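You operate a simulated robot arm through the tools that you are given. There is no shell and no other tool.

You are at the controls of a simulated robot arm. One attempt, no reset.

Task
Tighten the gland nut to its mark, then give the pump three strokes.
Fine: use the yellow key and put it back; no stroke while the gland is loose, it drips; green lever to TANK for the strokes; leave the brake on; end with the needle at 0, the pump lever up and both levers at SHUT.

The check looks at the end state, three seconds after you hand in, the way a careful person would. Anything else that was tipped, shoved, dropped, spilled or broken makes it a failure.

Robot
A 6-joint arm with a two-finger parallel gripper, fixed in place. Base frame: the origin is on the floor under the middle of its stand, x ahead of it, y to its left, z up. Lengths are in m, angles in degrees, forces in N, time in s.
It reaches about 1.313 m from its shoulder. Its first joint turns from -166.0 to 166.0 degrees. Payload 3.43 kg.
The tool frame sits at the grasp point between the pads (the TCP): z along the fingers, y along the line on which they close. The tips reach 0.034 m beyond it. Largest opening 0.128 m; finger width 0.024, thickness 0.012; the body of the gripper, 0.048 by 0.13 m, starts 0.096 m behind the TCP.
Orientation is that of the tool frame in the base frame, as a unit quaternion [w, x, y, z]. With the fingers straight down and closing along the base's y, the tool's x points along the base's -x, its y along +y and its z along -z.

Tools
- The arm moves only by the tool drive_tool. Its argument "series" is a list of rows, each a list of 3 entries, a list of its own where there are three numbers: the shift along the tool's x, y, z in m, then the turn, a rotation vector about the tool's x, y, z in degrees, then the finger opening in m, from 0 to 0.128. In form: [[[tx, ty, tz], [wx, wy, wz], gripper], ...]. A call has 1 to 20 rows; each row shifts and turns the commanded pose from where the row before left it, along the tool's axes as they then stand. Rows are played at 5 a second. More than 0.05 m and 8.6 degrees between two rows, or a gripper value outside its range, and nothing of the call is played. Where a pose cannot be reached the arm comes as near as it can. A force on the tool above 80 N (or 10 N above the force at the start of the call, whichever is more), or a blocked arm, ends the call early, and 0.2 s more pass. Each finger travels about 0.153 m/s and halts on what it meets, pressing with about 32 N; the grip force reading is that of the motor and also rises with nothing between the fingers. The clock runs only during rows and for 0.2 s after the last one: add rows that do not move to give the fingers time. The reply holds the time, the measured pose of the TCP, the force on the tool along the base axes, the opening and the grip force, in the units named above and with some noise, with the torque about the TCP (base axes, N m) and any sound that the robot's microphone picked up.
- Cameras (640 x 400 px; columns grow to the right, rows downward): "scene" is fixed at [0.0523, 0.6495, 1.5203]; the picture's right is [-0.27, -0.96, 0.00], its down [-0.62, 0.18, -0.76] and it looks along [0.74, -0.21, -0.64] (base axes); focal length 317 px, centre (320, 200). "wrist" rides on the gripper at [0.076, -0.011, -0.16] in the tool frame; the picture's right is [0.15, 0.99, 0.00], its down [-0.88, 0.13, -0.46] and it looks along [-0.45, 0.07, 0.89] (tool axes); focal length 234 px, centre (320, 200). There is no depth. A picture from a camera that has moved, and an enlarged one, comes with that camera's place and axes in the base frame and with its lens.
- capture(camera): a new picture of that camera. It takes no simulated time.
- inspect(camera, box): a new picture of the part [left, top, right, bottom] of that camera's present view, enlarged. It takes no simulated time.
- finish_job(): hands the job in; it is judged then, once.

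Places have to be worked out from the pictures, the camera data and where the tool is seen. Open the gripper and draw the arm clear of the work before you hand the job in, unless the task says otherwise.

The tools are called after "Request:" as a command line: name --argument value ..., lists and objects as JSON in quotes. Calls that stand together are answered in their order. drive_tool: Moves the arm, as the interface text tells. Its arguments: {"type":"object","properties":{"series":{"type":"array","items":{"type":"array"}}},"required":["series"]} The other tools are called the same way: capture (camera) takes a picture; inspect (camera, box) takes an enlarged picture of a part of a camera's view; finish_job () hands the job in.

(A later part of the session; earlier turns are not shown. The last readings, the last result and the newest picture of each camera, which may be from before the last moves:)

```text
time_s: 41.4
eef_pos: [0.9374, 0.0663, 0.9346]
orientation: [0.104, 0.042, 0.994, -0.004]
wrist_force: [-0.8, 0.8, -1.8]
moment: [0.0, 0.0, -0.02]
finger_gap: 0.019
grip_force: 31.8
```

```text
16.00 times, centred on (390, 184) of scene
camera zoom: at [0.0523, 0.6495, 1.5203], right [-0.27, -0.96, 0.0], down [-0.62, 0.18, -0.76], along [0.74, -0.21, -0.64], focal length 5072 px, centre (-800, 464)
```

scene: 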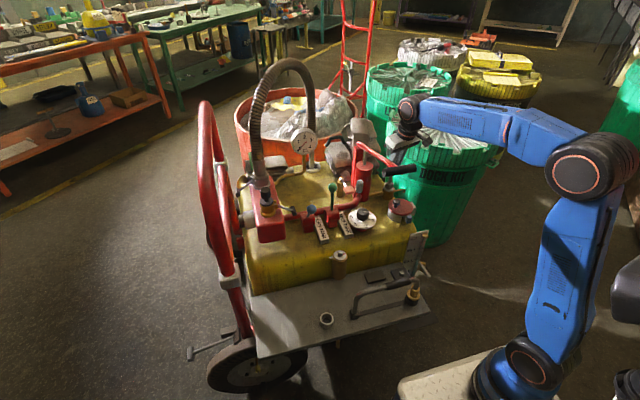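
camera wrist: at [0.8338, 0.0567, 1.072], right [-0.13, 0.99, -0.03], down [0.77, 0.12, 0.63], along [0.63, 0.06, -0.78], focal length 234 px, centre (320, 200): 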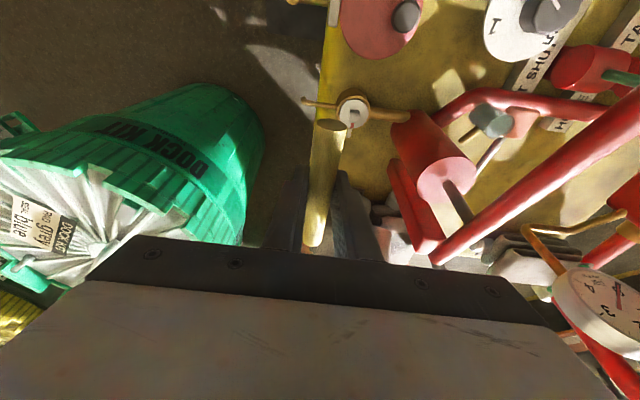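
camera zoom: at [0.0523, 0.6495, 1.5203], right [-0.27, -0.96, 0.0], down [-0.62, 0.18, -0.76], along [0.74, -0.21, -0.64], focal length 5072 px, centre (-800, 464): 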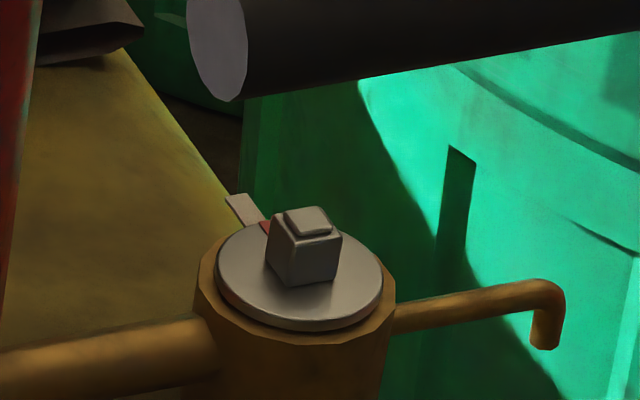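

The red mark now lines up with the white tab within about a degree – the gland is at its mark. I square the key (yaw 0) and carry it back past the pump handle to the free spot.

Request:
drive_tool --series '[[[0, 0, 0], [-1.01, 0, -4.69], 0.0], [[0.0432, -0.0006, -0.0114], [0, 0, 0], 0.0], [[0.0432, -0.0006, -0.0114], [0, 0, 0], 0.0], [[0.0432, -0.0006, -0.0114], [0, 0, 0], 0.0], [[0.0432, -0.0006, -0.0114], [0, 0, 0], 0.0], [[0.0432, -0.0006, -0.0114], [0, 0, 0], 0.0], [[0.0432, -0.0006, -0.0114], [0, 0, 0], 0.0], [[0.0432, -0.0006, -0.0114], [0, 0, 0], 0.0], [[0.0432, -0.0006, -0.0114], [0, 0, 0], 0.0], [[0, 0, 0], [0, 0, 0], 0.0]]'

Request:
capture --camera "scene"

Request:
capture --camera "wrist"

```text
time_s: 43.6
eef_pos: [0.5803, 0.0635, 0.9483]
orientation: [0.106, -0.001, 0.994, 0.0]
wrist_force: [-0.6, 1.0, -2.0]
moment: [0.0, 0.0, 0.03]
finger_gap: 0.019
grip_force: 31.9
```

```text
taken
```

scene: 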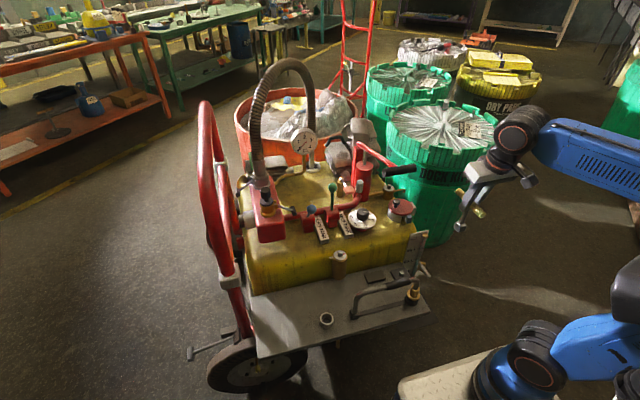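

```text
taken
camera wrist: at [0.4734, 0.0524, 1.0881], right [-0.14, 0.99, -0.03], down [0.77, 0.13, 0.63], along [0.63, 0.07, -0.78], focal length 234 px, centre (320, 200)
```

wrist: 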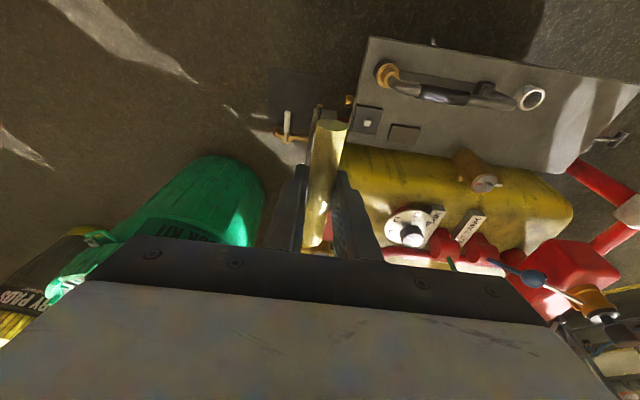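

The key is back at the free spot. I zoom on the empty peg plate and the key's tilt before returning.

Request:
inspect --camera "wrist" --box '[345, 100, 395, 145]'

Request:
inspect --camera "scene" --box '[375, 255, 415, 290]'

Request:
inspect --camera "scene" --box '[440, 165, 500, 245]'

```text
8.89 times, centred on (370, 122) of wrist
camera zoom: at [0.4734, 0.0524, 1.0881], right [-0.14, 0.99, -0.03], down [0.77, 0.13, 0.63], along [0.63, 0.07, -0.78], focal length 2082 px, centre (-124, 889)
```

zoom: 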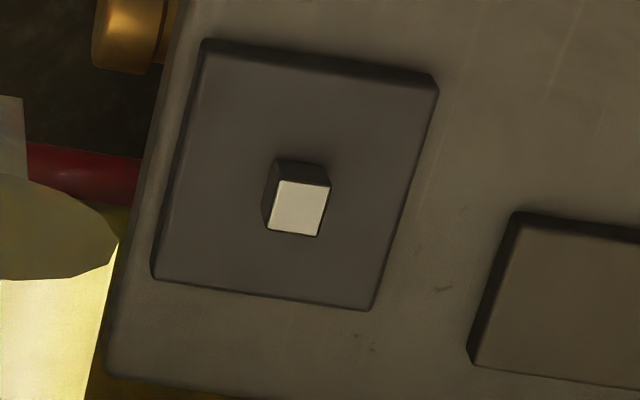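

```text
11.43 times, centred on (395, 272) of scene
camera zoom: at [0.0523, 0.6495, 1.5203], right [-0.27, -0.96, 0.0], down [-0.62, 0.18, -0.76], along [0.74, -0.21, -0.64], focal length 3623 px, centre (-537, -629)
```

zoom: 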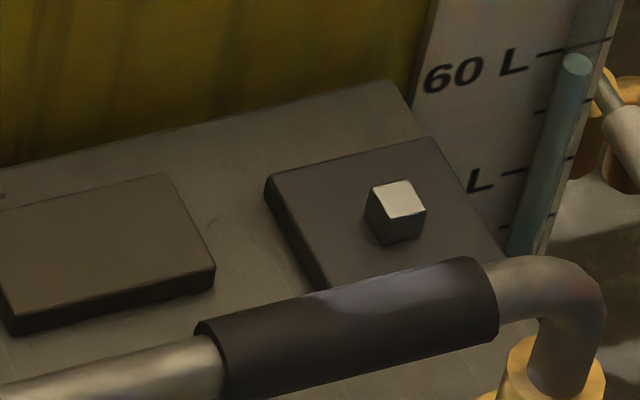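

```text
5.00 times, centred on (470, 205) of scene
camera zoom: at [0.0523, 0.6495, 1.5203], right [-0.27, -0.96, 0.0], down [-0.62, 0.18, -0.76], along [0.74, -0.21, -0.64], focal length 1585 px, centre (-430, 175)
```

zoom: 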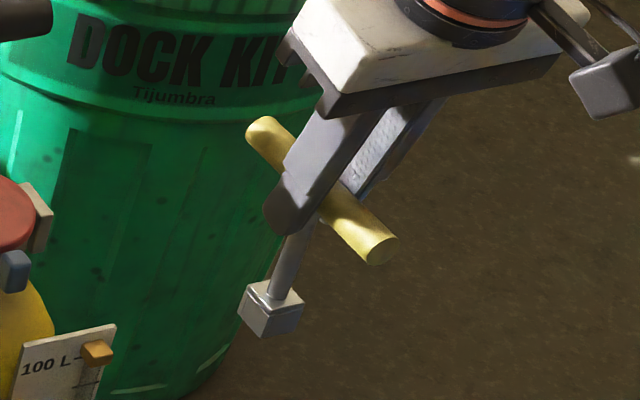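

I check the key's pose in the grip from the wrist camera (same crop as before) to detect any roll.

Request:
inspect --camera "wrist" --box '[300, 90, 340, 150]'

Request:
inspect --camera "scene" --box '[450, 190, 490, 240]'

```text
6.67 times, centred on (320, 120) of wrist
camera zoom: at [0.4734, 0.0524, 1.0881], right [-0.14, 0.99, -0.03], down [0.77, 0.13, 0.63], along [0.63, 0.07, -0.78], focal length 1561 px, centre (320, 733)
```

zoom: 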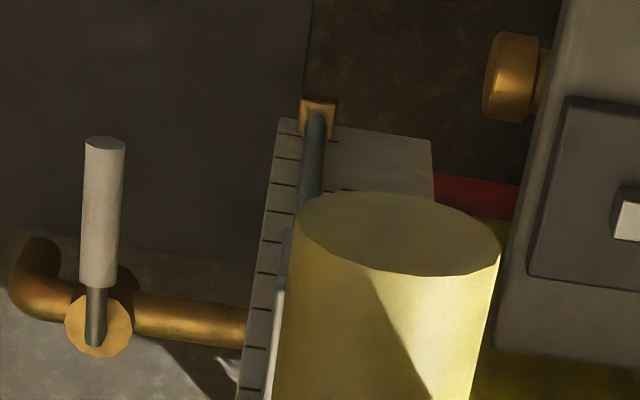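

```text
8.00 times, centred on (470, 215) of scene
camera zoom: at [0.0523, 0.6495, 1.5203], right [-0.27, -0.96, 0.0], down [-0.62, 0.18, -0.76], along [0.74, -0.21, -0.64], focal length 2536 px, centre (-880, 80)
```

zoom: 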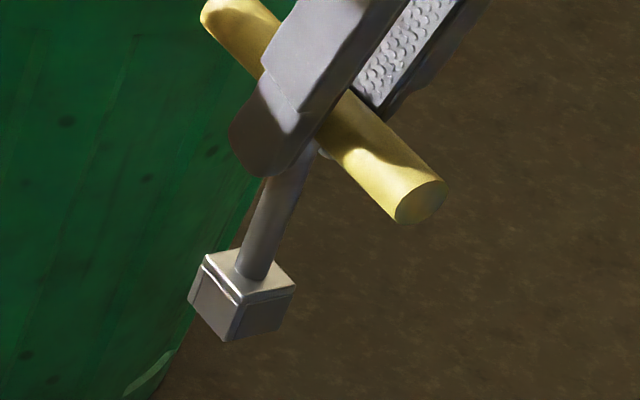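

The key hangs vertical. The peg top is at about (0.654, 0.169, 0.578), matching my original pick pose; I return to 4 cm above the seated position.

Request:
drive_tool --series '[[[-0.0073, 0.0213, 0.0318], [0, 0, 0], 0.0], [[-0.0073, 0.0213, 0.0318], [0, 0, 0], 0.0], [[-0.0073, 0.0213, 0.0318], [0, 0, 0], 0.0], [[-0.0073, 0.0213, 0.0318], [0, 0, 0], 0.0], [[-0.0073, 0.0213, 0.0318], [0, 0, 0], 0.0], [[0.0061, 0, 0.0283], [0, 0, 0], 0.0], [[0.0061, 0, 0.0283], [0, 0, 0], 0.0], [[0.0061, 0, 0.0283], [0, 0, 0], 0.0], [[0, 0, 0], [0, 0, 0], 0.0]]'

Request:
inspect --camera "scene" --box '[380, 252, 410, 282]'

Request:
inspect --camera "wrist" --box '[290, 80, 350, 150]'

```text
time_s: 45.6
eef_pos: [0.6482, 0.1706, 0.7154]
orientation: [0.105, 0.0, 0.994, 0.0]
wrist_force: [0.0, 0.6, -1.3]
moment: [-0.01, 0.02, 0.0]
finger_gap: 0.0192
grip_force: 32.1
```

```text
13.33 times, centred on (395, 267) of scene
camera zoom: at [0.0523, 0.6495, 1.5203], right [-0.27, -0.96, 0.0], down [-0.62, 0.18, -0.76], along [0.74, -0.21, -0.64], focal length 4227 px, centre (-680, -693)
```

zoom: 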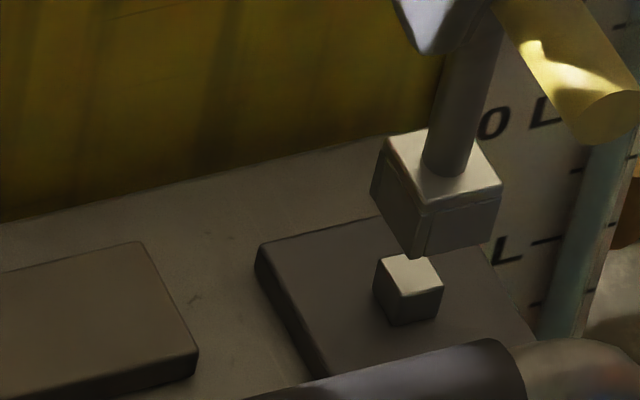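

```text
5.71 times, centred on (320, 115) of wrist
camera zoom: at [0.5411, 0.159, 0.8543], right [-0.14, 0.99, -0.03], down [0.77, 0.13, 0.63], along [0.63, 0.07, -0.78], focal length 1338 px, centre (320, 686)
```

zoom: 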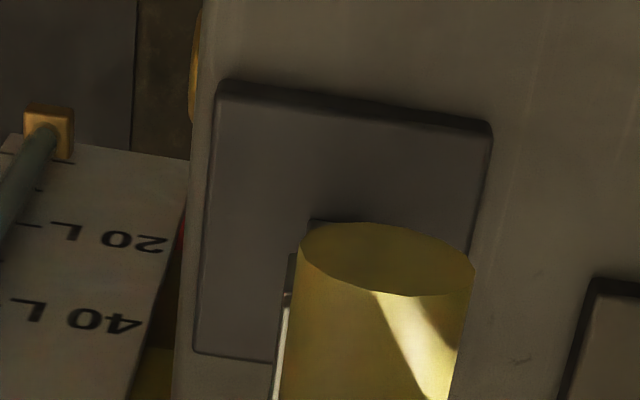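

Scene and wrist views give slightly different offsets, so I take a maximum zoom to measure block and peg corners.

Request:
inspect --camera "scene" --box '[386, 258, 404, 276]'

Request:
inspect --camera "wrist" --box '[305, 105, 335, 135]'

```text
16.00 times, centred on (395, 267) of scene
camera zoom: at [0.0523, 0.6495, 1.5203], right [-0.27, -0.96, 0.0], down [-0.62, 0.18, -0.76], along [0.74, -0.21, -0.64], focal length 5072 px, centre (-880, -872)
```

zoom: 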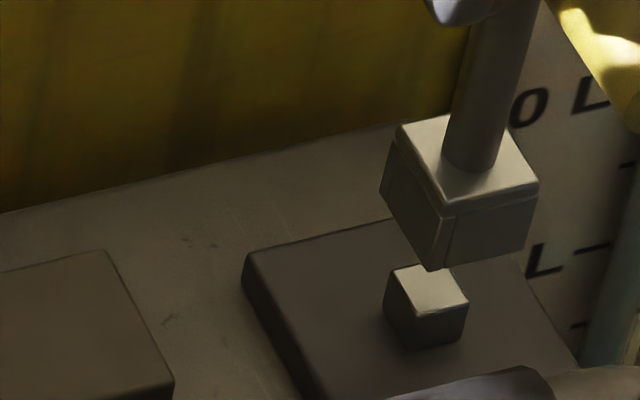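

```text
13.33 times, centred on (320, 120) of wrist
camera zoom: at [0.5411, 0.159, 0.8543], right [-0.14, 0.99, -0.03], down [0.77, 0.13, 0.63], along [0.63, 0.07, -0.78], focal length 3122 px, centre (320, 1267)
```

zoom: 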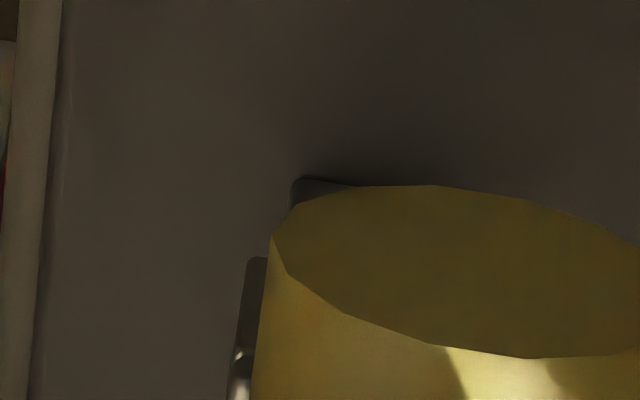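

Combining both views, the key should go about 1.3 mm to +x and 0.5 mm to +y. I apply that and lower 20 mm to just above the peg.

Request:
drive_tool --series '[[[-0.0013, 0.0005, 0.0003], [0, 0, 0], 0.0], [[0.0021, 0, 0.0098], [0, 0, 0], 0.0], [[0.0021, 0, 0.0098], [0, 0, 0], 0.0], [[0, 0, 0], [0, 0, 0], 0.0]]'

Request:
inspect --camera "scene" --box '[386, 258, 404, 276]'

Request:
inspect --camera "wrist" --box '[305, 105, 335, 135]'

```text
time_s: 46.6
eef_pos: [0.6506, 0.172, 0.6955]
orientation: [0.105, 0.0, 0.994, 0.0]
wrist_force: [0.5, 0.6, -1.0]
moment: [-0.02, 0.01, -0.01]
finger_gap: 0.019
grip_force: 31.9
```

```text
16.00 times, centred on (395, 267) of scene
camera zoom: at [0.0523, 0.6495, 1.5203], right [-0.27, -0.96, 0.0], down [-0.62, 0.18, -0.76], along [0.74, -0.21, -0.64], focal length 5072 px, centre (-880, -872)
```

zoom: 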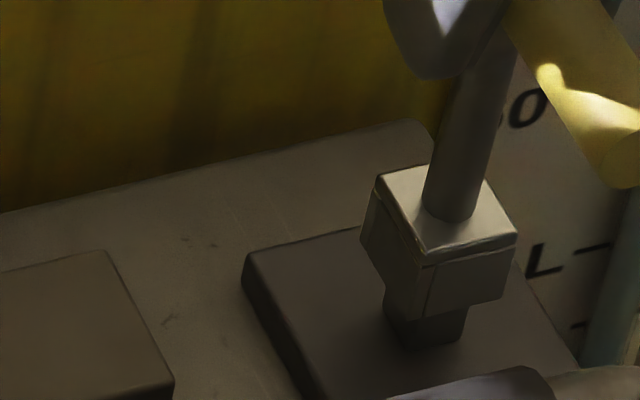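

```text
13.33 times, centred on (320, 120) of wrist
camera zoom: at [0.543, 0.1595, 0.8347], right [-0.14, 0.99, -0.03], down [0.77, 0.13, 0.63], along [0.63, 0.07, -0.78], focal length 3122 px, centre (320, 1267)
```

zoom: 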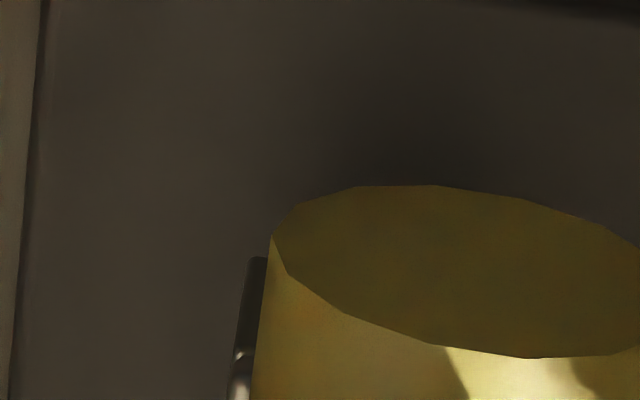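

Block and peg line up within a millimetre. I lower 8 mm with force check.

Request:
drive_tool --series '[[[0.0008, 0, 0.0039], [0, 0, 0], 0.0], [[0.0008, 0, 0.0039], [0, 0, 0], 0.0], [[0, 0, 0], [0, 0, 0], 0.0]]'

Request:
inspect --camera "scene" --box '[386, 258, 404, 276]'

```text
time_s: 47.4
eef_pos: [0.65, 0.1724, 0.6875]
orientation: [0.105, 0.0, 0.994, 0.0]
wrist_force: [0.4, -1.7, 2.7]
moment: [-0.18, -0.05, 0.01]
finger_gap: 0.0193
grip_force: 31.8
```

```text
16.00 times, centred on (395, 267) of scene
camera zoom: at [0.0523, 0.6495, 1.5203], right [-0.27, -0.96, 0.0], down [-0.62, 0.18, -0.76], along [0.74, -0.21, -0.64], focal length 5072 px, centre (-880, -872)
```

zoom: 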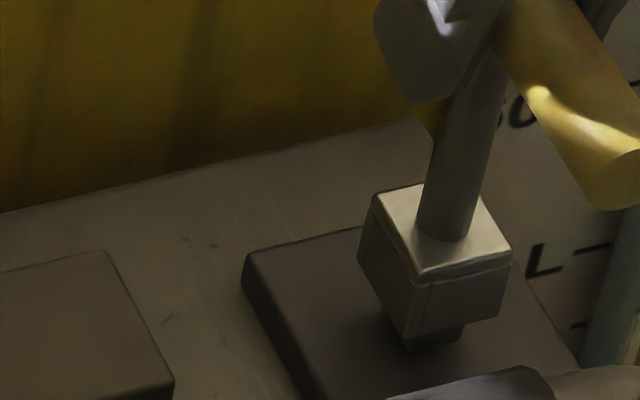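

Contact: the peg pushes the key toward −y and up slightly. I ease up 1 mm, shift 1.2 mm to −y and lower again.

Request:
drive_tool --series '[[[-0.0002, 0, -0.001], [0, 0, 0], 0.0], [[0, -0.0012, 0], [0, 0, 0], 0.0], [[0.0004, 0, 0.002], [0, 0, 0], 0.0], [[0, 0, 0], [0, 0, 0], 0.0]]'

Request:
inspect --camera "scene" --box '[386, 258, 404, 276]'

```text
time_s: 48.4
eef_pos: [0.6494, 0.1708, 0.6865]
orientation: [0.105, 0.0, 0.994, -0.001]
wrist_force: [-0.1, 0.7, -1.5]
moment: [0.05, -0.02, 0.0]
finger_gap: 0.0192
grip_force: 32.4
```

```text
16.00 times, centred on (395, 267) of scene
camera zoom: at [0.0523, 0.6495, 1.5203], right [-0.27, -0.96, 0.0], down [-0.62, 0.18, -0.76], along [0.74, -0.21, -0.64], focal length 5072 px, centre (-880, -872)
```

zoom: 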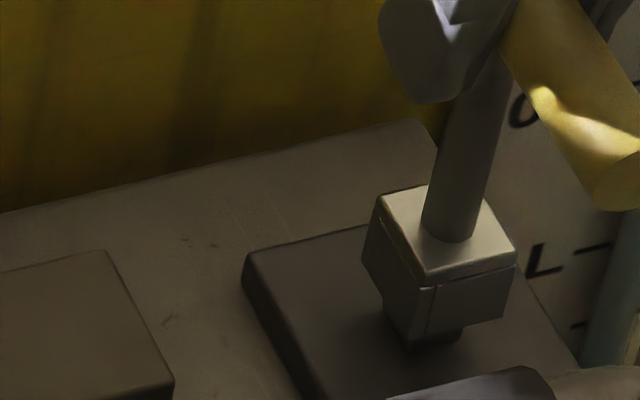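

Load is back to the key's own weight. I continue down in 2 mm steps to the seat height (~0.673).

Request:
drive_tool --series '[[[0.0004, 0, 0.002], [0, 0, 0], 0.0], [[0.0004, 0, 0.002], [0, 0, 0], 0.0], [[0.0004, 0, 0.002], [0, 0, 0], 0.0], [[0, 0, 0], [0, 0, 0], 0.0]]'

Request:
inspect --camera "scene" --box '[386, 258, 404, 276]'

```text
time_s: 49.4
eef_pos: [0.6499, 0.1704, 0.6807]
orientation: [0.106, 0.0, 0.994, 0.0]
wrist_force: [1.7, 0.0, -1.7]
moment: [0.03, 0.02, 0.0]
finger_gap: 0.019
grip_force: 31.7
```

```text
16.00 times, centred on (395, 267) of scene
camera zoom: at [0.0523, 0.6495, 1.5203], right [-0.27, -0.96, 0.0], down [-0.62, 0.18, -0.76], along [0.74, -0.21, -0.64], focal length 5072 px, centre (-880, -872)
```

zoom: 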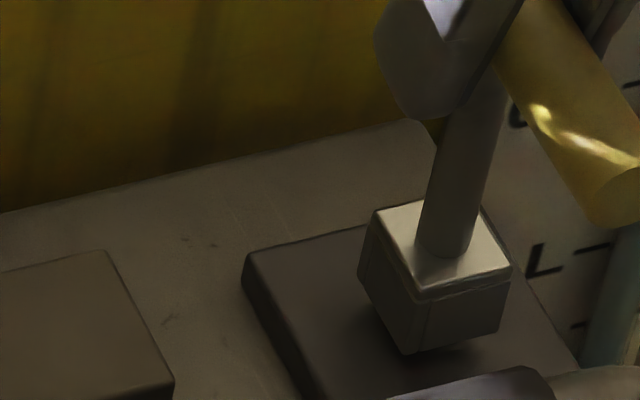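

The socket is over the peg. I lower the last ~7 mm in 1.5–2 mm steps until it rests on the plate.

Request:
drive_tool --series '[[[0.0004, 0, 0.002], [0, 0, 0], 0.0], [[0.0004, 0, 0.002], [0, 0, 0], 0.0], [[0.0003, 0, 0.0015], [0, 0, 0], 0.0], [[0, 0, 0], [0, 0, 0], 0.0]]'

Request:
inspect --camera "scene" --box '[386, 258, 404, 276]'

```text
time_s: 50.4
eef_pos: [0.6506, 0.1703, 0.675]
orientation: [0.105, 0.001, 0.994, 0.0]
wrist_force: [-1.2, 0.4, -1.6]
moment: [0.02, -0.05, 0.04]
finger_gap: 0.019
grip_force: 32.1
```

```text
16.00 times, centred on (395, 267) of scene
camera zoom: at [0.0523, 0.6495, 1.5203], right [-0.27, -0.96, 0.0], down [-0.62, 0.18, -0.76], along [0.74, -0.21, -0.64], focal length 5072 px, centre (-880, -872)
```

zoom: 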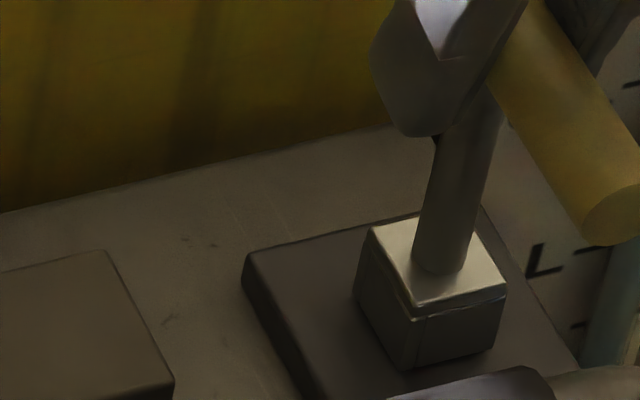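

Nearly on the plate; two more millimetres, checking for contact.

Request:
drive_tool --series '[[[0.0002, 0, 0.001], [0, 0, 0], 0.0], [[0.0002, 0, 0.001], [0, 0, 0], 0.0], [[0, 0, 0], [0, 0, 0], 0.0]]'

```text
time_s: 51.2
eef_pos: [0.6508, 0.1703, 0.6725]
orientation: [0.105, 0.0, 0.994, 0.0]
wrist_force: [-2.0, -1.4, 13.1]
moment: [-0.03, 0.11, -0.01]
finger_gap: 0.0189
grip_force: 31.7
```

The key is seated (contact force 13 N). I ease off slightly and open the fingers.

Request:
drive_tool --series '[[[-0.0001, 0, -0.0007], [0, 0, 0], 0.0], [[0, 0, 0], [0, 0, 0], 0.03], [[0, 0, 0], [0, 0, 0], 0.05], [[0, 0, 0], [0, 0, 0], 0.07], [[0, 0, 0], [0, 0, 0], 0.07]]'

Request:
inspect --camera "scene" --box '[370, 220, 430, 290]'

```text
time_s: 52.4
eef_pos: [0.6516, 0.1705, 0.6733]
orientation: [0.106, 0.0, 0.994, 0.0]
wrist_force: [-1.1, 0.5, 0.5]
moment: [0.02, 0.0, 0.0]
finger_gap: 0.07
grip_force: 0.1
```

```text
5.71 times, centred on (400, 255) of scene
camera zoom: at [0.0523, 0.6495, 1.5203], right [-0.27, -0.96, 0.0], down [-0.62, 0.18, -0.76], along [0.74, -0.21, -0.64], focal length 1812 px, centre (-137, -114)
```

zoom: 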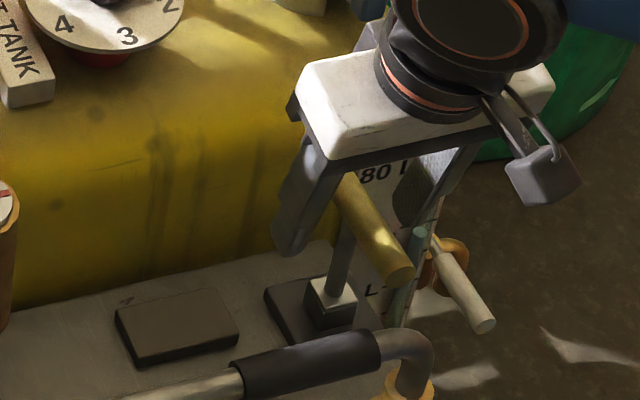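

The key stands on its peg again, released. I back out along the tool axis and go up and left to a point in front of the green lever.

Request:
drive_tool --series '[[[0, 0, -0.03], [0, 0, 0], 0.07], [[0, 0, -0.045], [0, 0, 0], 0.07], [[0, 0, -0.045], [0, 0, 0], 0.07], [[0.0002, 0.0298, -0.0306], [0, 0, 0], 0.07], [[0.0002, 0.0298, -0.0306], [0, 0, 0], 0.07], [[0.0002, 0.0298, -0.0306], [0, 0, 0], 0.07], [[0.0002, 0.0298, -0.0306], [0, 0, 0], 0.07], [[0.0002, 0.0298, -0.0306], [0, 0, 0], 0.07], [[0.0002, 0.0298, -0.0306], [0, 0, 0], 0.07], [[0.0002, 0.0298, -0.0306], [0, 0, 0], 0.07]]'

Request:
inspect --camera "scene" --box '[370, 220, 430, 290]'

Request:
capture --camera "scene"

Request:
capture --camera "wrist"

```text
time_s: 54.6
eef_pos: [0.5774, 0.3785, 1.0006]
orientation: [0.105, 0.0, 0.994, 0.0]
wrist_force: [0.1, 0.4, 0.2]
moment: [0.01, -0.02, 0.05]
finger_gap: 0.07
grip_force: 0.1
```

```text
5.71 times, centred on (400, 255) of scene
camera zoom: at [0.0523, 0.6495, 1.5203], right [-0.27, -0.96, 0.0], down [-0.62, 0.18, -0.76], along [0.74, -0.21, -0.64], focal length 1812 px, centre (-137, -114)
```

zoom: 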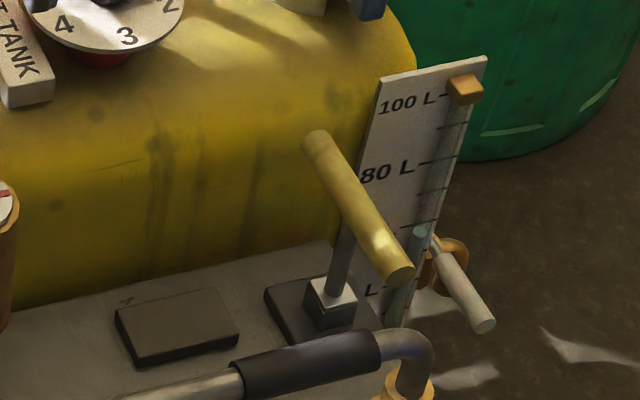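

```text
taken
```

scene: 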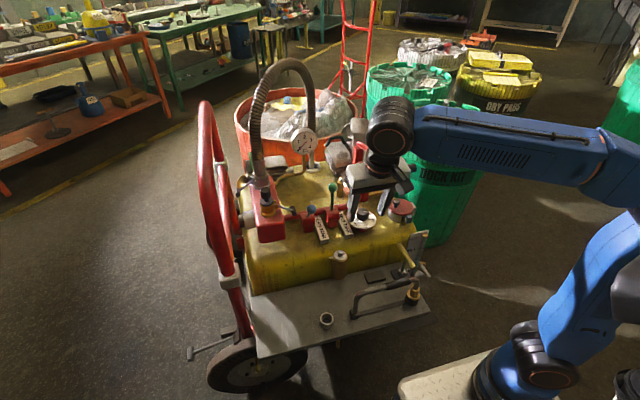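

```text
taken
camera wrist: at [0.4718, 0.3674, 1.1396], right [-0.14, 0.99, -0.03], down [0.77, 0.13, 0.63], along [0.63, 0.07, -0.78], focal length 234 px, centre (320, 200)
```

wrist: 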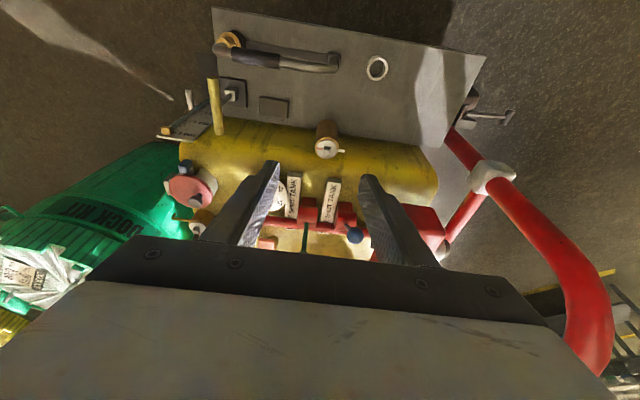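

The key stands upright in its place. Now I approach the green lever knob (≈ 0.850, 0.379, 0.865) from above and take a close look.

Request:
drive_tool --series '[[[-0.0423, 0, 0.0152], [0, 0, 0], 0.07], [[-0.0423, 0, 0.0152], [0, 0, 0], 0.07], [[-0.0423, 0, 0.0152], [0, 0, 0], 0.07], [[-0.0423, 0, 0.0152], [0, 0, 0], 0.07], [[-0.0423, 0, 0.0152], [0, 0, 0], 0.07], [[0, 0, 0], [0, 0, 0], 0.07]]'

Request:
capture --camera "wrist"

Request:
inspect --camera "scene" --box '[270, 90, 420, 250]'

```text
time_s: 56.0
eef_pos: [0.8035, 0.3777, 0.9723]
orientation: [0.105, 0.0, 0.994, -0.001]
wrist_force: [0.3, 0.5, -0.1]
moment: [0.03, 0.01, 0.0]
finger_gap: 0.0698
grip_force: 0.0
```

```text
taken
camera wrist: at [0.6963, 0.3656, 1.1113], right [-0.14, 0.99, -0.03], down [0.77, 0.13, 0.63], along [0.63, 0.07, -0.78], focal length 234 px, centre (320, 200)
```

wrist: 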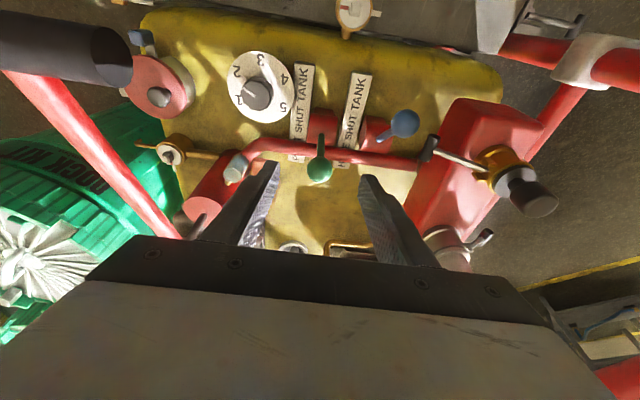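

```text
2.50 times, centred on (345, 170) of scene
camera zoom: at [0.0523, 0.6495, 1.5203], right [-0.27, -0.96, 0.0], down [-0.62, 0.18, -0.76], along [0.74, -0.21, -0.64], focal length 792 px, centre (258, 275)
```

zoom: 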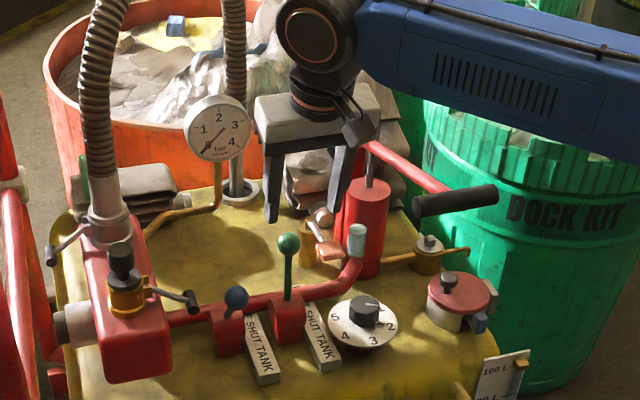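

I zoom in on the green lever and its plate from the wrist to fix its position and read its state.

Request:
inspect --camera "wrist" --box '[270, 60, 440, 200]'

Request:
inspect --camera "wrist" --box '[290, 120, 350, 190]'

```text
2.86 times, centred on (355, 130) of wrist
camera zoom: at [0.6963, 0.3656, 1.1113], right [-0.14, 0.99, -0.03], down [0.77, 0.13, 0.63], along [0.63, 0.07, -0.78], focal length 669 px, centre (220, 400)
```

zoom: 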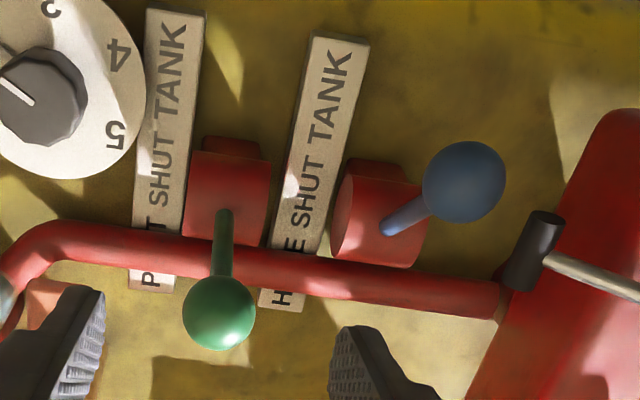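

```text
5.71 times, centred on (320, 155) of wrist
camera zoom: at [0.6963, 0.3656, 1.1113], right [-0.14, 0.99, -0.03], down [0.77, 0.13, 0.63], along [0.63, 0.07, -0.78], focal length 1338 px, centre (320, 457)
```

zoom: 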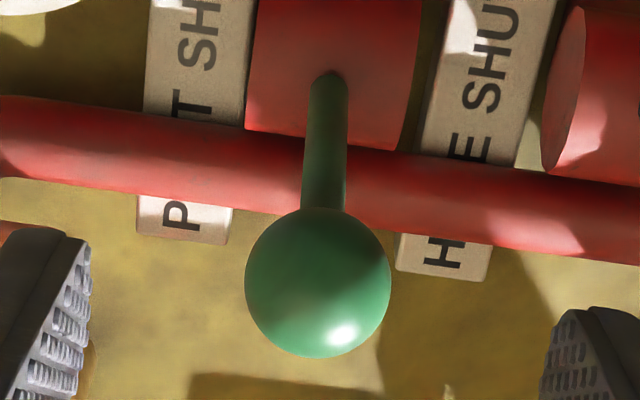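

Green knob is at (0.851, 0.380, 0.864), lever upright at SHUT; blue is at TANK with its knob at (0.785, 0.470, 0.846). I lower the open fingers around the green knob.

Request:
drive_tool --series '[[[-0.0118, 0.0012, 0.029], [0, 0, 0], 0.07], [[-0.0118, 0.0011, 0.029], [0, 0, 0], 0.07], [[0, 0, 0.029], [0, 0, 0], 0.07], [[0, 0, 0.029], [0, 0, 0], 0.07], [[0, 0, 0], [0, 0, 0], 0.07]]'

Request:
inspect --camera "wrist" --box '[240, 120, 400, 240]'

Request:
inspect --camera "scene" --box '[290, 110, 390, 230]'

```text
time_s: 57.2
eef_pos: [0.8495, 0.3808, 0.8612]
orientation: [0.105, 0.0, 0.994, 0.0]
wrist_force: [0.5, 0.1, -0.3]
moment: [-0.02, -0.02, -0.03]
finger_gap: 0.0699
grip_force: 0.1
```

```text
3.33 times, centred on (320, 180) of wrist
camera zoom: at [0.7437, 0.3687, 0.9997], right [-0.14, 0.99, -0.03], down [0.77, 0.13, 0.63], along [0.63, 0.07, -0.78], focal length 781 px, centre (320, 267)
```

zoom: 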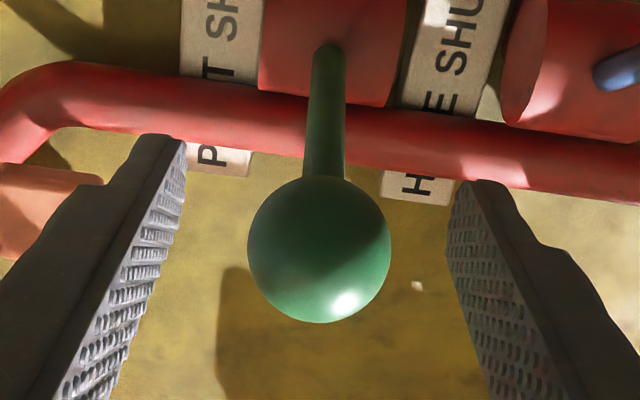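

```text
3.33 times, centred on (340, 170) of scene
camera zoom: at [0.0523, 0.6495, 1.5203], right [-0.27, -0.96, 0.0], down [-0.62, 0.18, -0.76], along [0.74, -0.21, -0.64], focal length 1057 px, centre (253, 300)
```

zoom: 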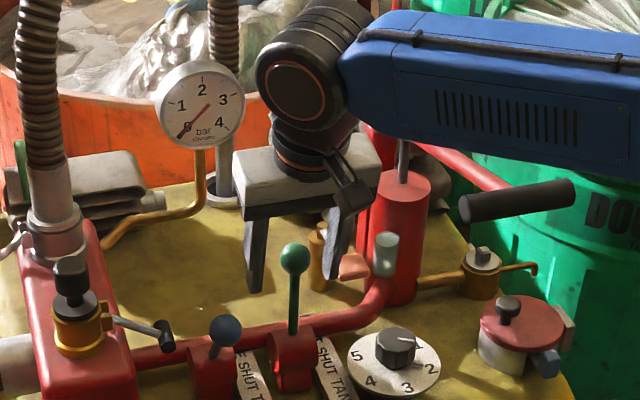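

The knob is centred between the pads. I close on it.

Request:
drive_tool --series '[[[0, 0, 0], [0, 0, 0], 0.05], [[0, 0, 0], [0, 0, 0], 0.03], [[0, 0, 0], [0, 0, 0], 0.02], [[0, 0, 0], [0, 0, 0], 0.02]]'

```text
time_s: 58.2
eef_pos: [0.8508, 0.3804, 0.8611]
orientation: [0.106, 0.0, 0.994, 0.0]
wrist_force: [-0.1, -3.8, -2.6]
moment: [0.02, 0.08, 0.05]
finger_gap: 0.0309
grip_force: 45.0
```

Gripped (gap 31 mm). I swing the lever toward TANK along its arc, first half, checking the force.

Request:
drive_tool --series '[[[0.0143, 0, -0.0021], [0, 0, 0], 0.02], [[0.0143, 0, -0.0004], [0, 0, 0], 0.02], [[0, 0, 0], [0, 0, 0], 0.02]]'

```text
time_s: 59.0
eef_pos: [0.822, 0.3804, 0.8571]
orientation: [0.105, 0.0, 0.994, 0.0]
wrist_force: [10.1, -8.2, 2.0]
moment: [-0.02, -1.23, 0.04]
finger_gap: 0.0309
grip_force: 45.1
```

The lever moves with about 10 N. I continue to the TANK position.

Request:
drive_tool --series '[[[0.0144, 0, 0.0013], [0, 0, 0], 0.02], [[0.0141, 0, 0.0031], [0, 0, 0], 0.02], [[0, 0, 0], [0, 0, 0], 0.02]]'

Request:
inspect --camera "scene" --box '[290, 150, 390, 250]'

```text
time_s: 59.8
eef_pos: [0.7945, 0.3818, 0.8481]
orientation: [0.105, 0.0, 0.994, 0.0]
wrist_force: [6.1, -14.7, 8.5]
moment: [0.05, -1.07, 0.06]
finger_gap: 0.0309
grip_force: 45.0
```

```text
4.00 times, centred on (340, 200) of scene
camera zoom: at [0.0523, 0.6495, 1.5203], right [-0.27, -0.96, 0.0], down [-0.62, 0.18, -0.76], along [0.74, -0.21, -0.64], focal length 1268 px, centre (240, 200)
```

zoom: 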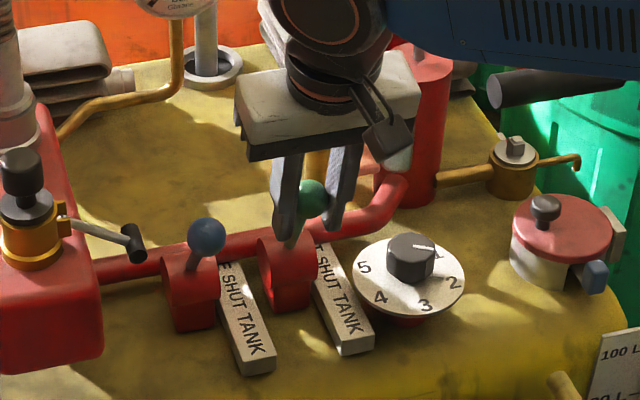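

Side force has built up (−y), so the lever plane is slightly skewed; I shift −1.5 mm in y while finishing the swing.

Request:
drive_tool --series '[[[0, -0.0015, 0], [0, 0, 0], 0.02], [[0.0107, 0, 0.0037], [0, 0, 0], 0.02], [[0, 0, 0], [0, 0, 0], 0.02]]'

Request:
inspect --camera "scene" --box '[290, 150, 390, 250]'

```text
time_s: 60.6
eef_pos: [0.784, 0.3805, 0.8416]
orientation: [0.105, -0.001, 0.994, 0.001]
wrist_force: [7.6, 8.7, 3.8]
moment: [0.02, -1.03, -0.04]
finger_gap: 0.031
grip_force: 45.2
```

```text
4.00 times, centred on (340, 200) of scene
camera zoom: at [0.0523, 0.6495, 1.5203], right [-0.27, -0.96, 0.0], down [-0.62, 0.18, -0.76], along [0.74, -0.21, -0.64], focal length 1268 px, centre (240, 200)
```

zoom: 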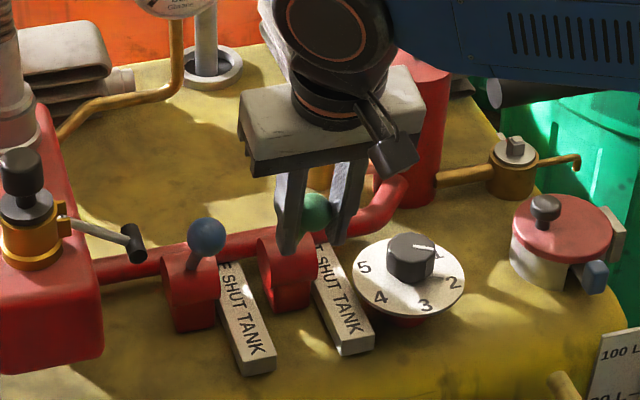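

I release the knob and look at the lever's resting angle.

Request:
drive_tool --series '[[[0, -0.0005, 0], [0, 0, 0], 0.04], [[0, 0, 0], [0, 0, 0], 0.06], [[0, 0, 0], [0, 0, 0], 0.07], [[0, 0, -0.04], [0, 0, 0], 0.07], [[0, 0, -0.04], [0, 0, 0], 0.07], [[0, 0, 0], [0, 0, 0], 0.07]]'

Request:
inspect --camera "scene" --box '[295, 170, 365, 250]'

Request:
inspect --camera "wrist" --box '[240, 60, 440, 220]'

```text
time_s: 62.0
eef_pos: [0.7684, 0.3793, 0.9189]
orientation: [0.105, -0.001, 0.994, 0.0]
wrist_force: [0.3, -0.5, 0.2]
moment: [-0.03, 0.02, 0.04]
finger_gap: 0.07
grip_force: 0.1
```

```text
5.00 times, centred on (330, 210) of scene
camera zoom: at [0.0523, 0.6495, 1.5203], right [-0.27, -0.96, 0.0], down [-0.62, 0.18, -0.76], along [0.74, -0.21, -0.64], focal length 1585 px, centre (270, 150)
```

zoom: 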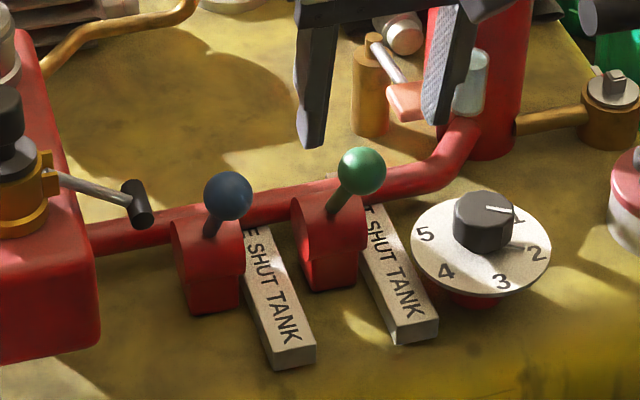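

```text
2.50 times, centred on (340, 140) of wrist
camera zoom: at [0.6614, 0.3668, 1.0587], right [-0.14, 0.99, -0.03], down [0.77, 0.13, 0.63], along [0.63, 0.07, -0.78], focal length 585 px, centre (270, 350)
```

zoom: 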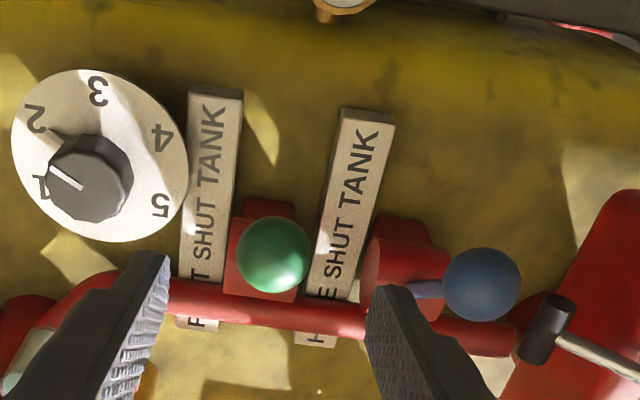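

Green knob now sits at the same x and height as the blue one, i.e. at TANK. I go up and back, straighten the tool and turn it 90° so that the fingers close along x for the pump handle.

Request:
drive_tool --series '[[[0.0087, -0.015, -0.0402], [0, 0, 0], 0.07], [[0.0087, -0.015, -0.0402], [0, 0, 0], 0.07], [[0.0087, -0.015, -0.0402], [0, 0, 0], 0.07], [[0.0087, -0.015, -0.0402], [0, 0, 0], 0.07], [[0, 0, 0], [0, 8, 0], 0.07], [[0, 0, 0], [0, 4.1, 0], 0.07], [[0, 0, 0], [0, 0, -8.18], 0.07], [[0, 0, 0], [0, 0, -8.18], 0.07], [[0, 0, 0], [0, 0, -8.18], 0.07], [[0, 0, 0], [0, 0, -8.18], 0.07], [[0, 0, 0], [0, 0, -8.18], 0.07], [[0, 0, 0], [0, 0, -8.18], 0.07], [[0, 0, 0], [0, 0, -8.18], 0.07], [[0, 0, 0], [0, 0, -8.18], 0.07], [[0, 0, 0], [0, 0, -8.18], 0.07], [[0, 0, 0], [0, 0, -8.18], 0.07], [[0, 0, 0], [0, 0, -8.2], 0.07], [[0, 0, 0], [0, 0, 0], 0.07]]'

Request:
capture --camera "wrist"

Request:
capture --camera "scene"

```text
time_s: 65.8
eef_pos: [0.7005, 0.3194, 1.0691]
orientation: [0.0, 0.708, -0.706, 0.0]
wrist_force: [0.4, 0.5, -0.5]
moment: [0.01, 0.03, -0.02]
finger_gap: 0.0699
grip_force: 0.0
```

```text
taken
camera wrist: at [0.712, 0.2432, 1.2294], right [-0.99, -0.15, 0.0], down [-0.13, 0.88, 0.46], along [-0.07, 0.45, -0.89], focal length 234 px, centre (320, 200)
```

wrist: 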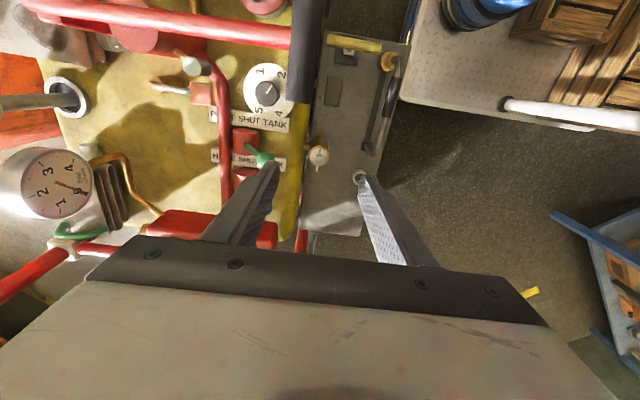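

```text
taken
```

scene: 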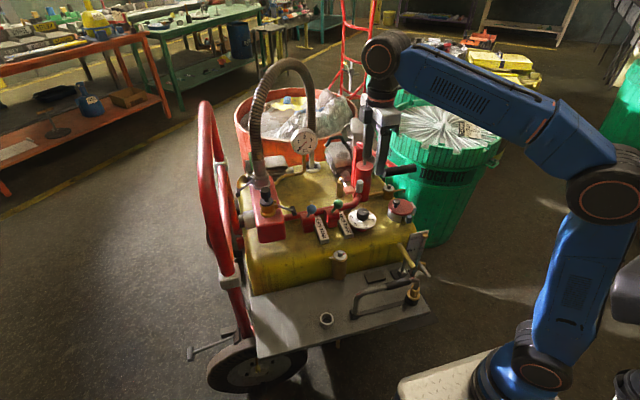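

Tool is vertical, closing along x. I move over the −y half of the pump handle (y≈0.187), keeping the tips above it, and look.

Request:
drive_tool --series '[[[0.0441, -0.0084, -0.002], [0, 0, 0], 0.07], [[0.0441, -0.0084, -0.002], [0, 0, 0], 0.07], [[0.0441, -0.0084, -0.002], [0, 0, 0], 0.07], [[0, 0, 0], [0, 0, 0], 0.07]]'

Request:
capture --camera "wrist"

Request:
inspect --camera "scene" --box '[340, 90, 440, 220]'

```text
time_s: 66.8
eef_pos: [0.7255, 0.1863, 1.0752]
orientation: [0.0, 0.707, -0.707, 0.0]
wrist_force: [-0.4, -0.7, -0.2]
moment: [-0.01, -0.01, 0.03]
finger_gap: 0.0703
grip_force: 0.1
```

```text
taken
camera wrist: at [0.7372, 0.1101, 1.2342], right [-0.99, -0.15, 0.0], down [-0.13, 0.88, 0.46], along [-0.07, 0.45, -0.89], focal length 234 px, centre (320, 200)
```

wrist: 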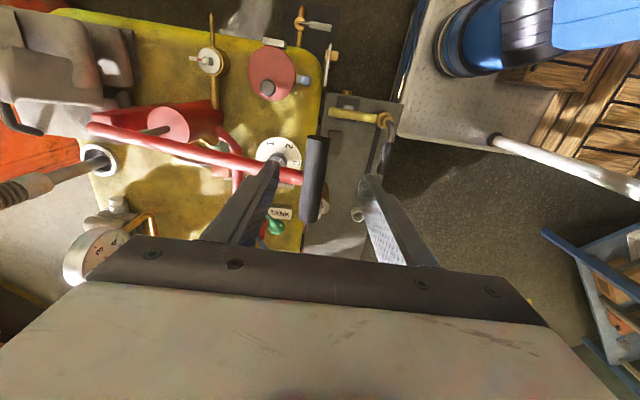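

```text
3.08 times, centred on (390, 155) of scene
camera zoom: at [0.0523, 0.6495, 1.5203], right [-0.27, -0.96, 0.0], down [-0.62, 0.18, -0.76], along [0.74, -0.21, -0.64], focal length 975 px, centre (105, 338)
```

zoom: 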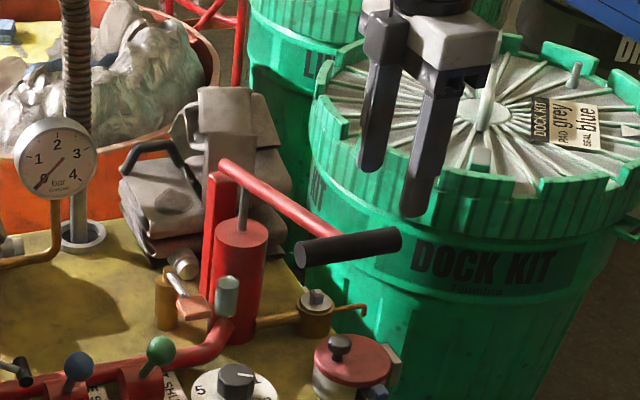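

I zoom in on the handle between the fingers to measure it.

Request:
inspect --camera "wrist" --box '[250, 120, 390, 240]'

```text
3.33 times, centred on (320, 180) of wrist
camera zoom: at [0.7372, 0.1101, 1.2342], right [-0.99, -0.15, 0.0], down [-0.13, 0.88, 0.46], along [-0.07, 0.45, -0.89], focal length 781 px, centre (320, 267)
```

zoom: 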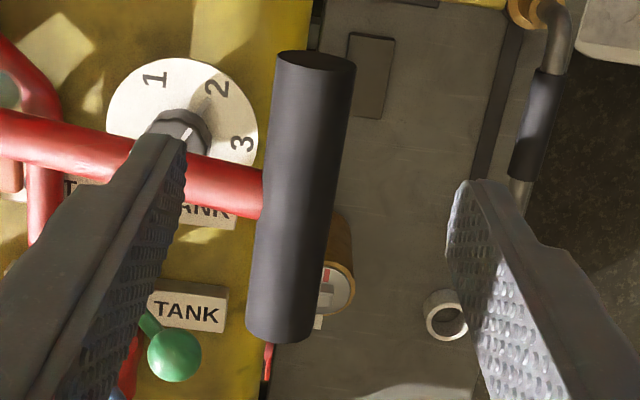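

The handle runs y 0.163–0.262 at x≈0.730, arm joins at y≈0.210. I lower the fingers around the −y half (y≈0.182) with the handle 10 mm beyond the TCP, then check.

Request:
drive_tool --series '[[[0.0043, -0.0048, 0.02], [0, 0, 0], 0.07], [[0, 0, 0.03], [0, 0, 0], 0.07], [[0, 0, 0.0242], [0, 0, 0], 0.07], [[0, 0, 0], [0, 0, 0], 0.07]]'

Request:
inspect --camera "wrist" --box '[240, 120, 400, 240]'

Request:
inspect --camera "scene" --box '[340, 90, 440, 220]'

```text
time_s: 67.8
eef_pos: [0.7293, 0.1833, 1.0003]
orientation: [0.0, 0.707, -0.707, 0.001]
wrist_force: [0.3, 0.6, 0.4]
moment: [-0.01, -0.01, 0.01]
finger_gap: 0.07
grip_force: 0.1
```

```text
3.33 times, centred on (320, 180) of wrist
camera zoom: at [0.7421, 0.1057, 1.1597], right [-0.99, -0.15, 0.0], down [-0.13, 0.88, 0.46], along [-0.07, 0.45, -0.89], focal length 781 px, centre (320, 267)
```

zoom: 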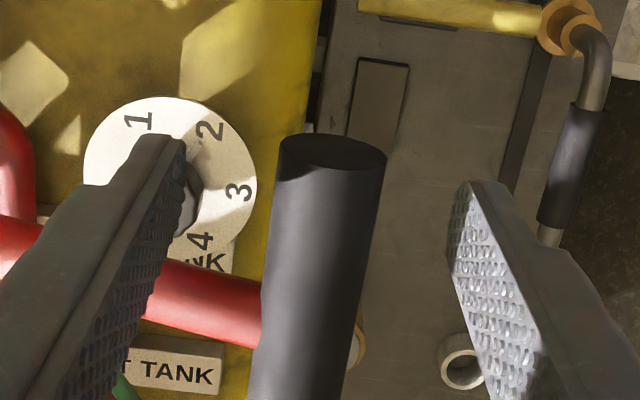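

```text
3.08 times, centred on (390, 155) of scene
camera zoom: at [0.0523, 0.6495, 1.5203], right [-0.27, -0.96, 0.0], down [-0.62, 0.18, -0.76], along [0.74, -0.21, -0.64], focal length 975 px, centre (105, 338)
```

zoom: 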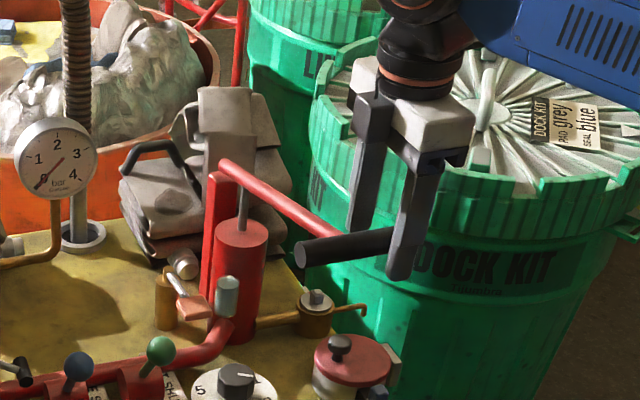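

The fingers straddle the handle's −y half. I close on it.

Request:
drive_tool --series '[[[0, 0, 0], [0, 0, 0], 0.05], [[0, 0, 0], [0, 0, 0], 0.03], [[0, 0, 0], [0, 0, 0], 0.01], [[0, 0, 0], [0, 0, 0], 0.0], [[0, 0, 0], [0, 0, 0], 0.0]]'

Request:
inspect --camera "wrist" --box '[240, 120, 400, 240]'

```text
time_s: 69.0
eef_pos: [0.7293, 0.1825, 1.0012]
orientation: [0.001, 0.707, -0.707, 0.0]
wrist_force: [-17.8, -1.7, -7.3]
moment: [0.01, 0.41, -0.03]
finger_gap: 0.0254
grip_force: 45.3
```

```text
3.33 times, centred on (320, 180) of wrist
camera zoom: at [0.7415, 0.1059, 1.1599], right [-0.99, -0.15, 0.0], down [-0.13, 0.88, 0.46], along [-0.07, 0.45, -0.89], focal length 781 px, centre (320, 267)
```

zoom: 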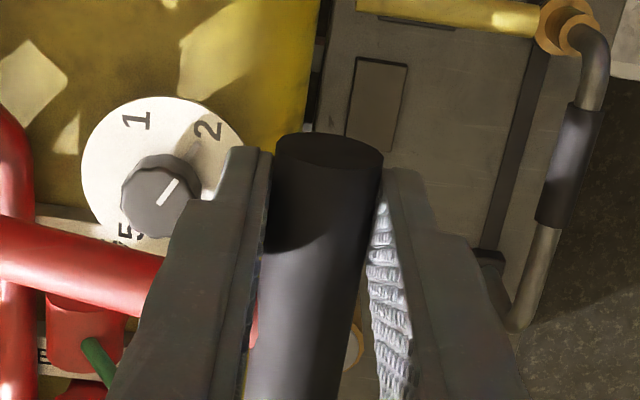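

Gripped (25 mm) with about 18 N of side push toward −x, so I relax 1 mm that way and start the first down-stroke along the lever's arc, checking force.

Request:
drive_tool --series '[[[0, 0.001, 0], [0, 0, 0], 0.0], [[0, 0.0035, 0.013], [0, 0, 0], 0.0], [[0, 0.0031, 0.0129], [0, 0, 0], 0.0], [[0, 0, 0], [0, 0, 0], 0.0]]'

Request:
inspect --camera "scene" --box '[340, 90, 440, 220]'

```text
time_s: 70.0
eef_pos: [0.7248, 0.1825, 0.9765]
orientation: [0.0, 0.708, -0.707, 0.0]
wrist_force: [11.1, -8.7, 1.4]
moment: [-0.14, -0.72, -0.03]
finger_gap: 0.0256
grip_force: 45.3
```

```text
3.08 times, centred on (390, 155) of scene
camera zoom: at [0.0523, 0.6495, 1.5203], right [-0.27, -0.96, 0.0], down [-0.62, 0.18, -0.76], along [0.74, -0.21, -0.64], focal length 975 px, centre (105, 338)
```

zoom: 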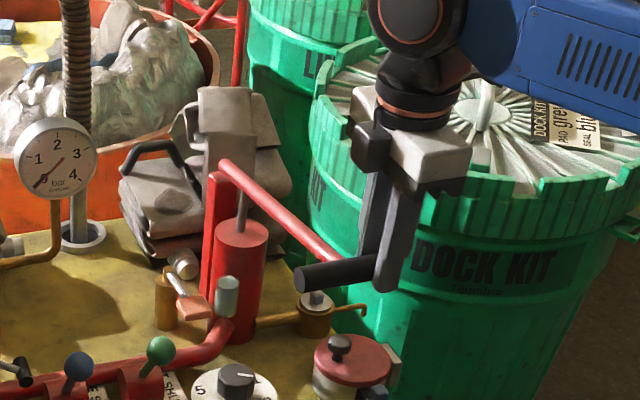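

The lever follows with little vertical force. I correct 1 mm in x and continue the down-stroke.

Request:
drive_tool --series '[[[0.0006, -0.0012, 0], [0, 0, 0], 0.0], [[0, 0.0035, 0.0229], [0, 0, 0], 0.0], [[0.0003, 0.002, 0.0231], [0, 0, 0], 0.0], [[0, 0, 0], [0, 0, 0], 0.0]]'

```text
time_s: 71.0
eef_pos: [0.7176, 0.182, 0.9285]
orientation: [0.0, 0.707, -0.707, 0.0]
wrist_force: [32.1, -6.7, 3.8]
moment: [-0.18, -0.99, 0.0]
finger_gap: 0.0257
grip_force: 45.1
```

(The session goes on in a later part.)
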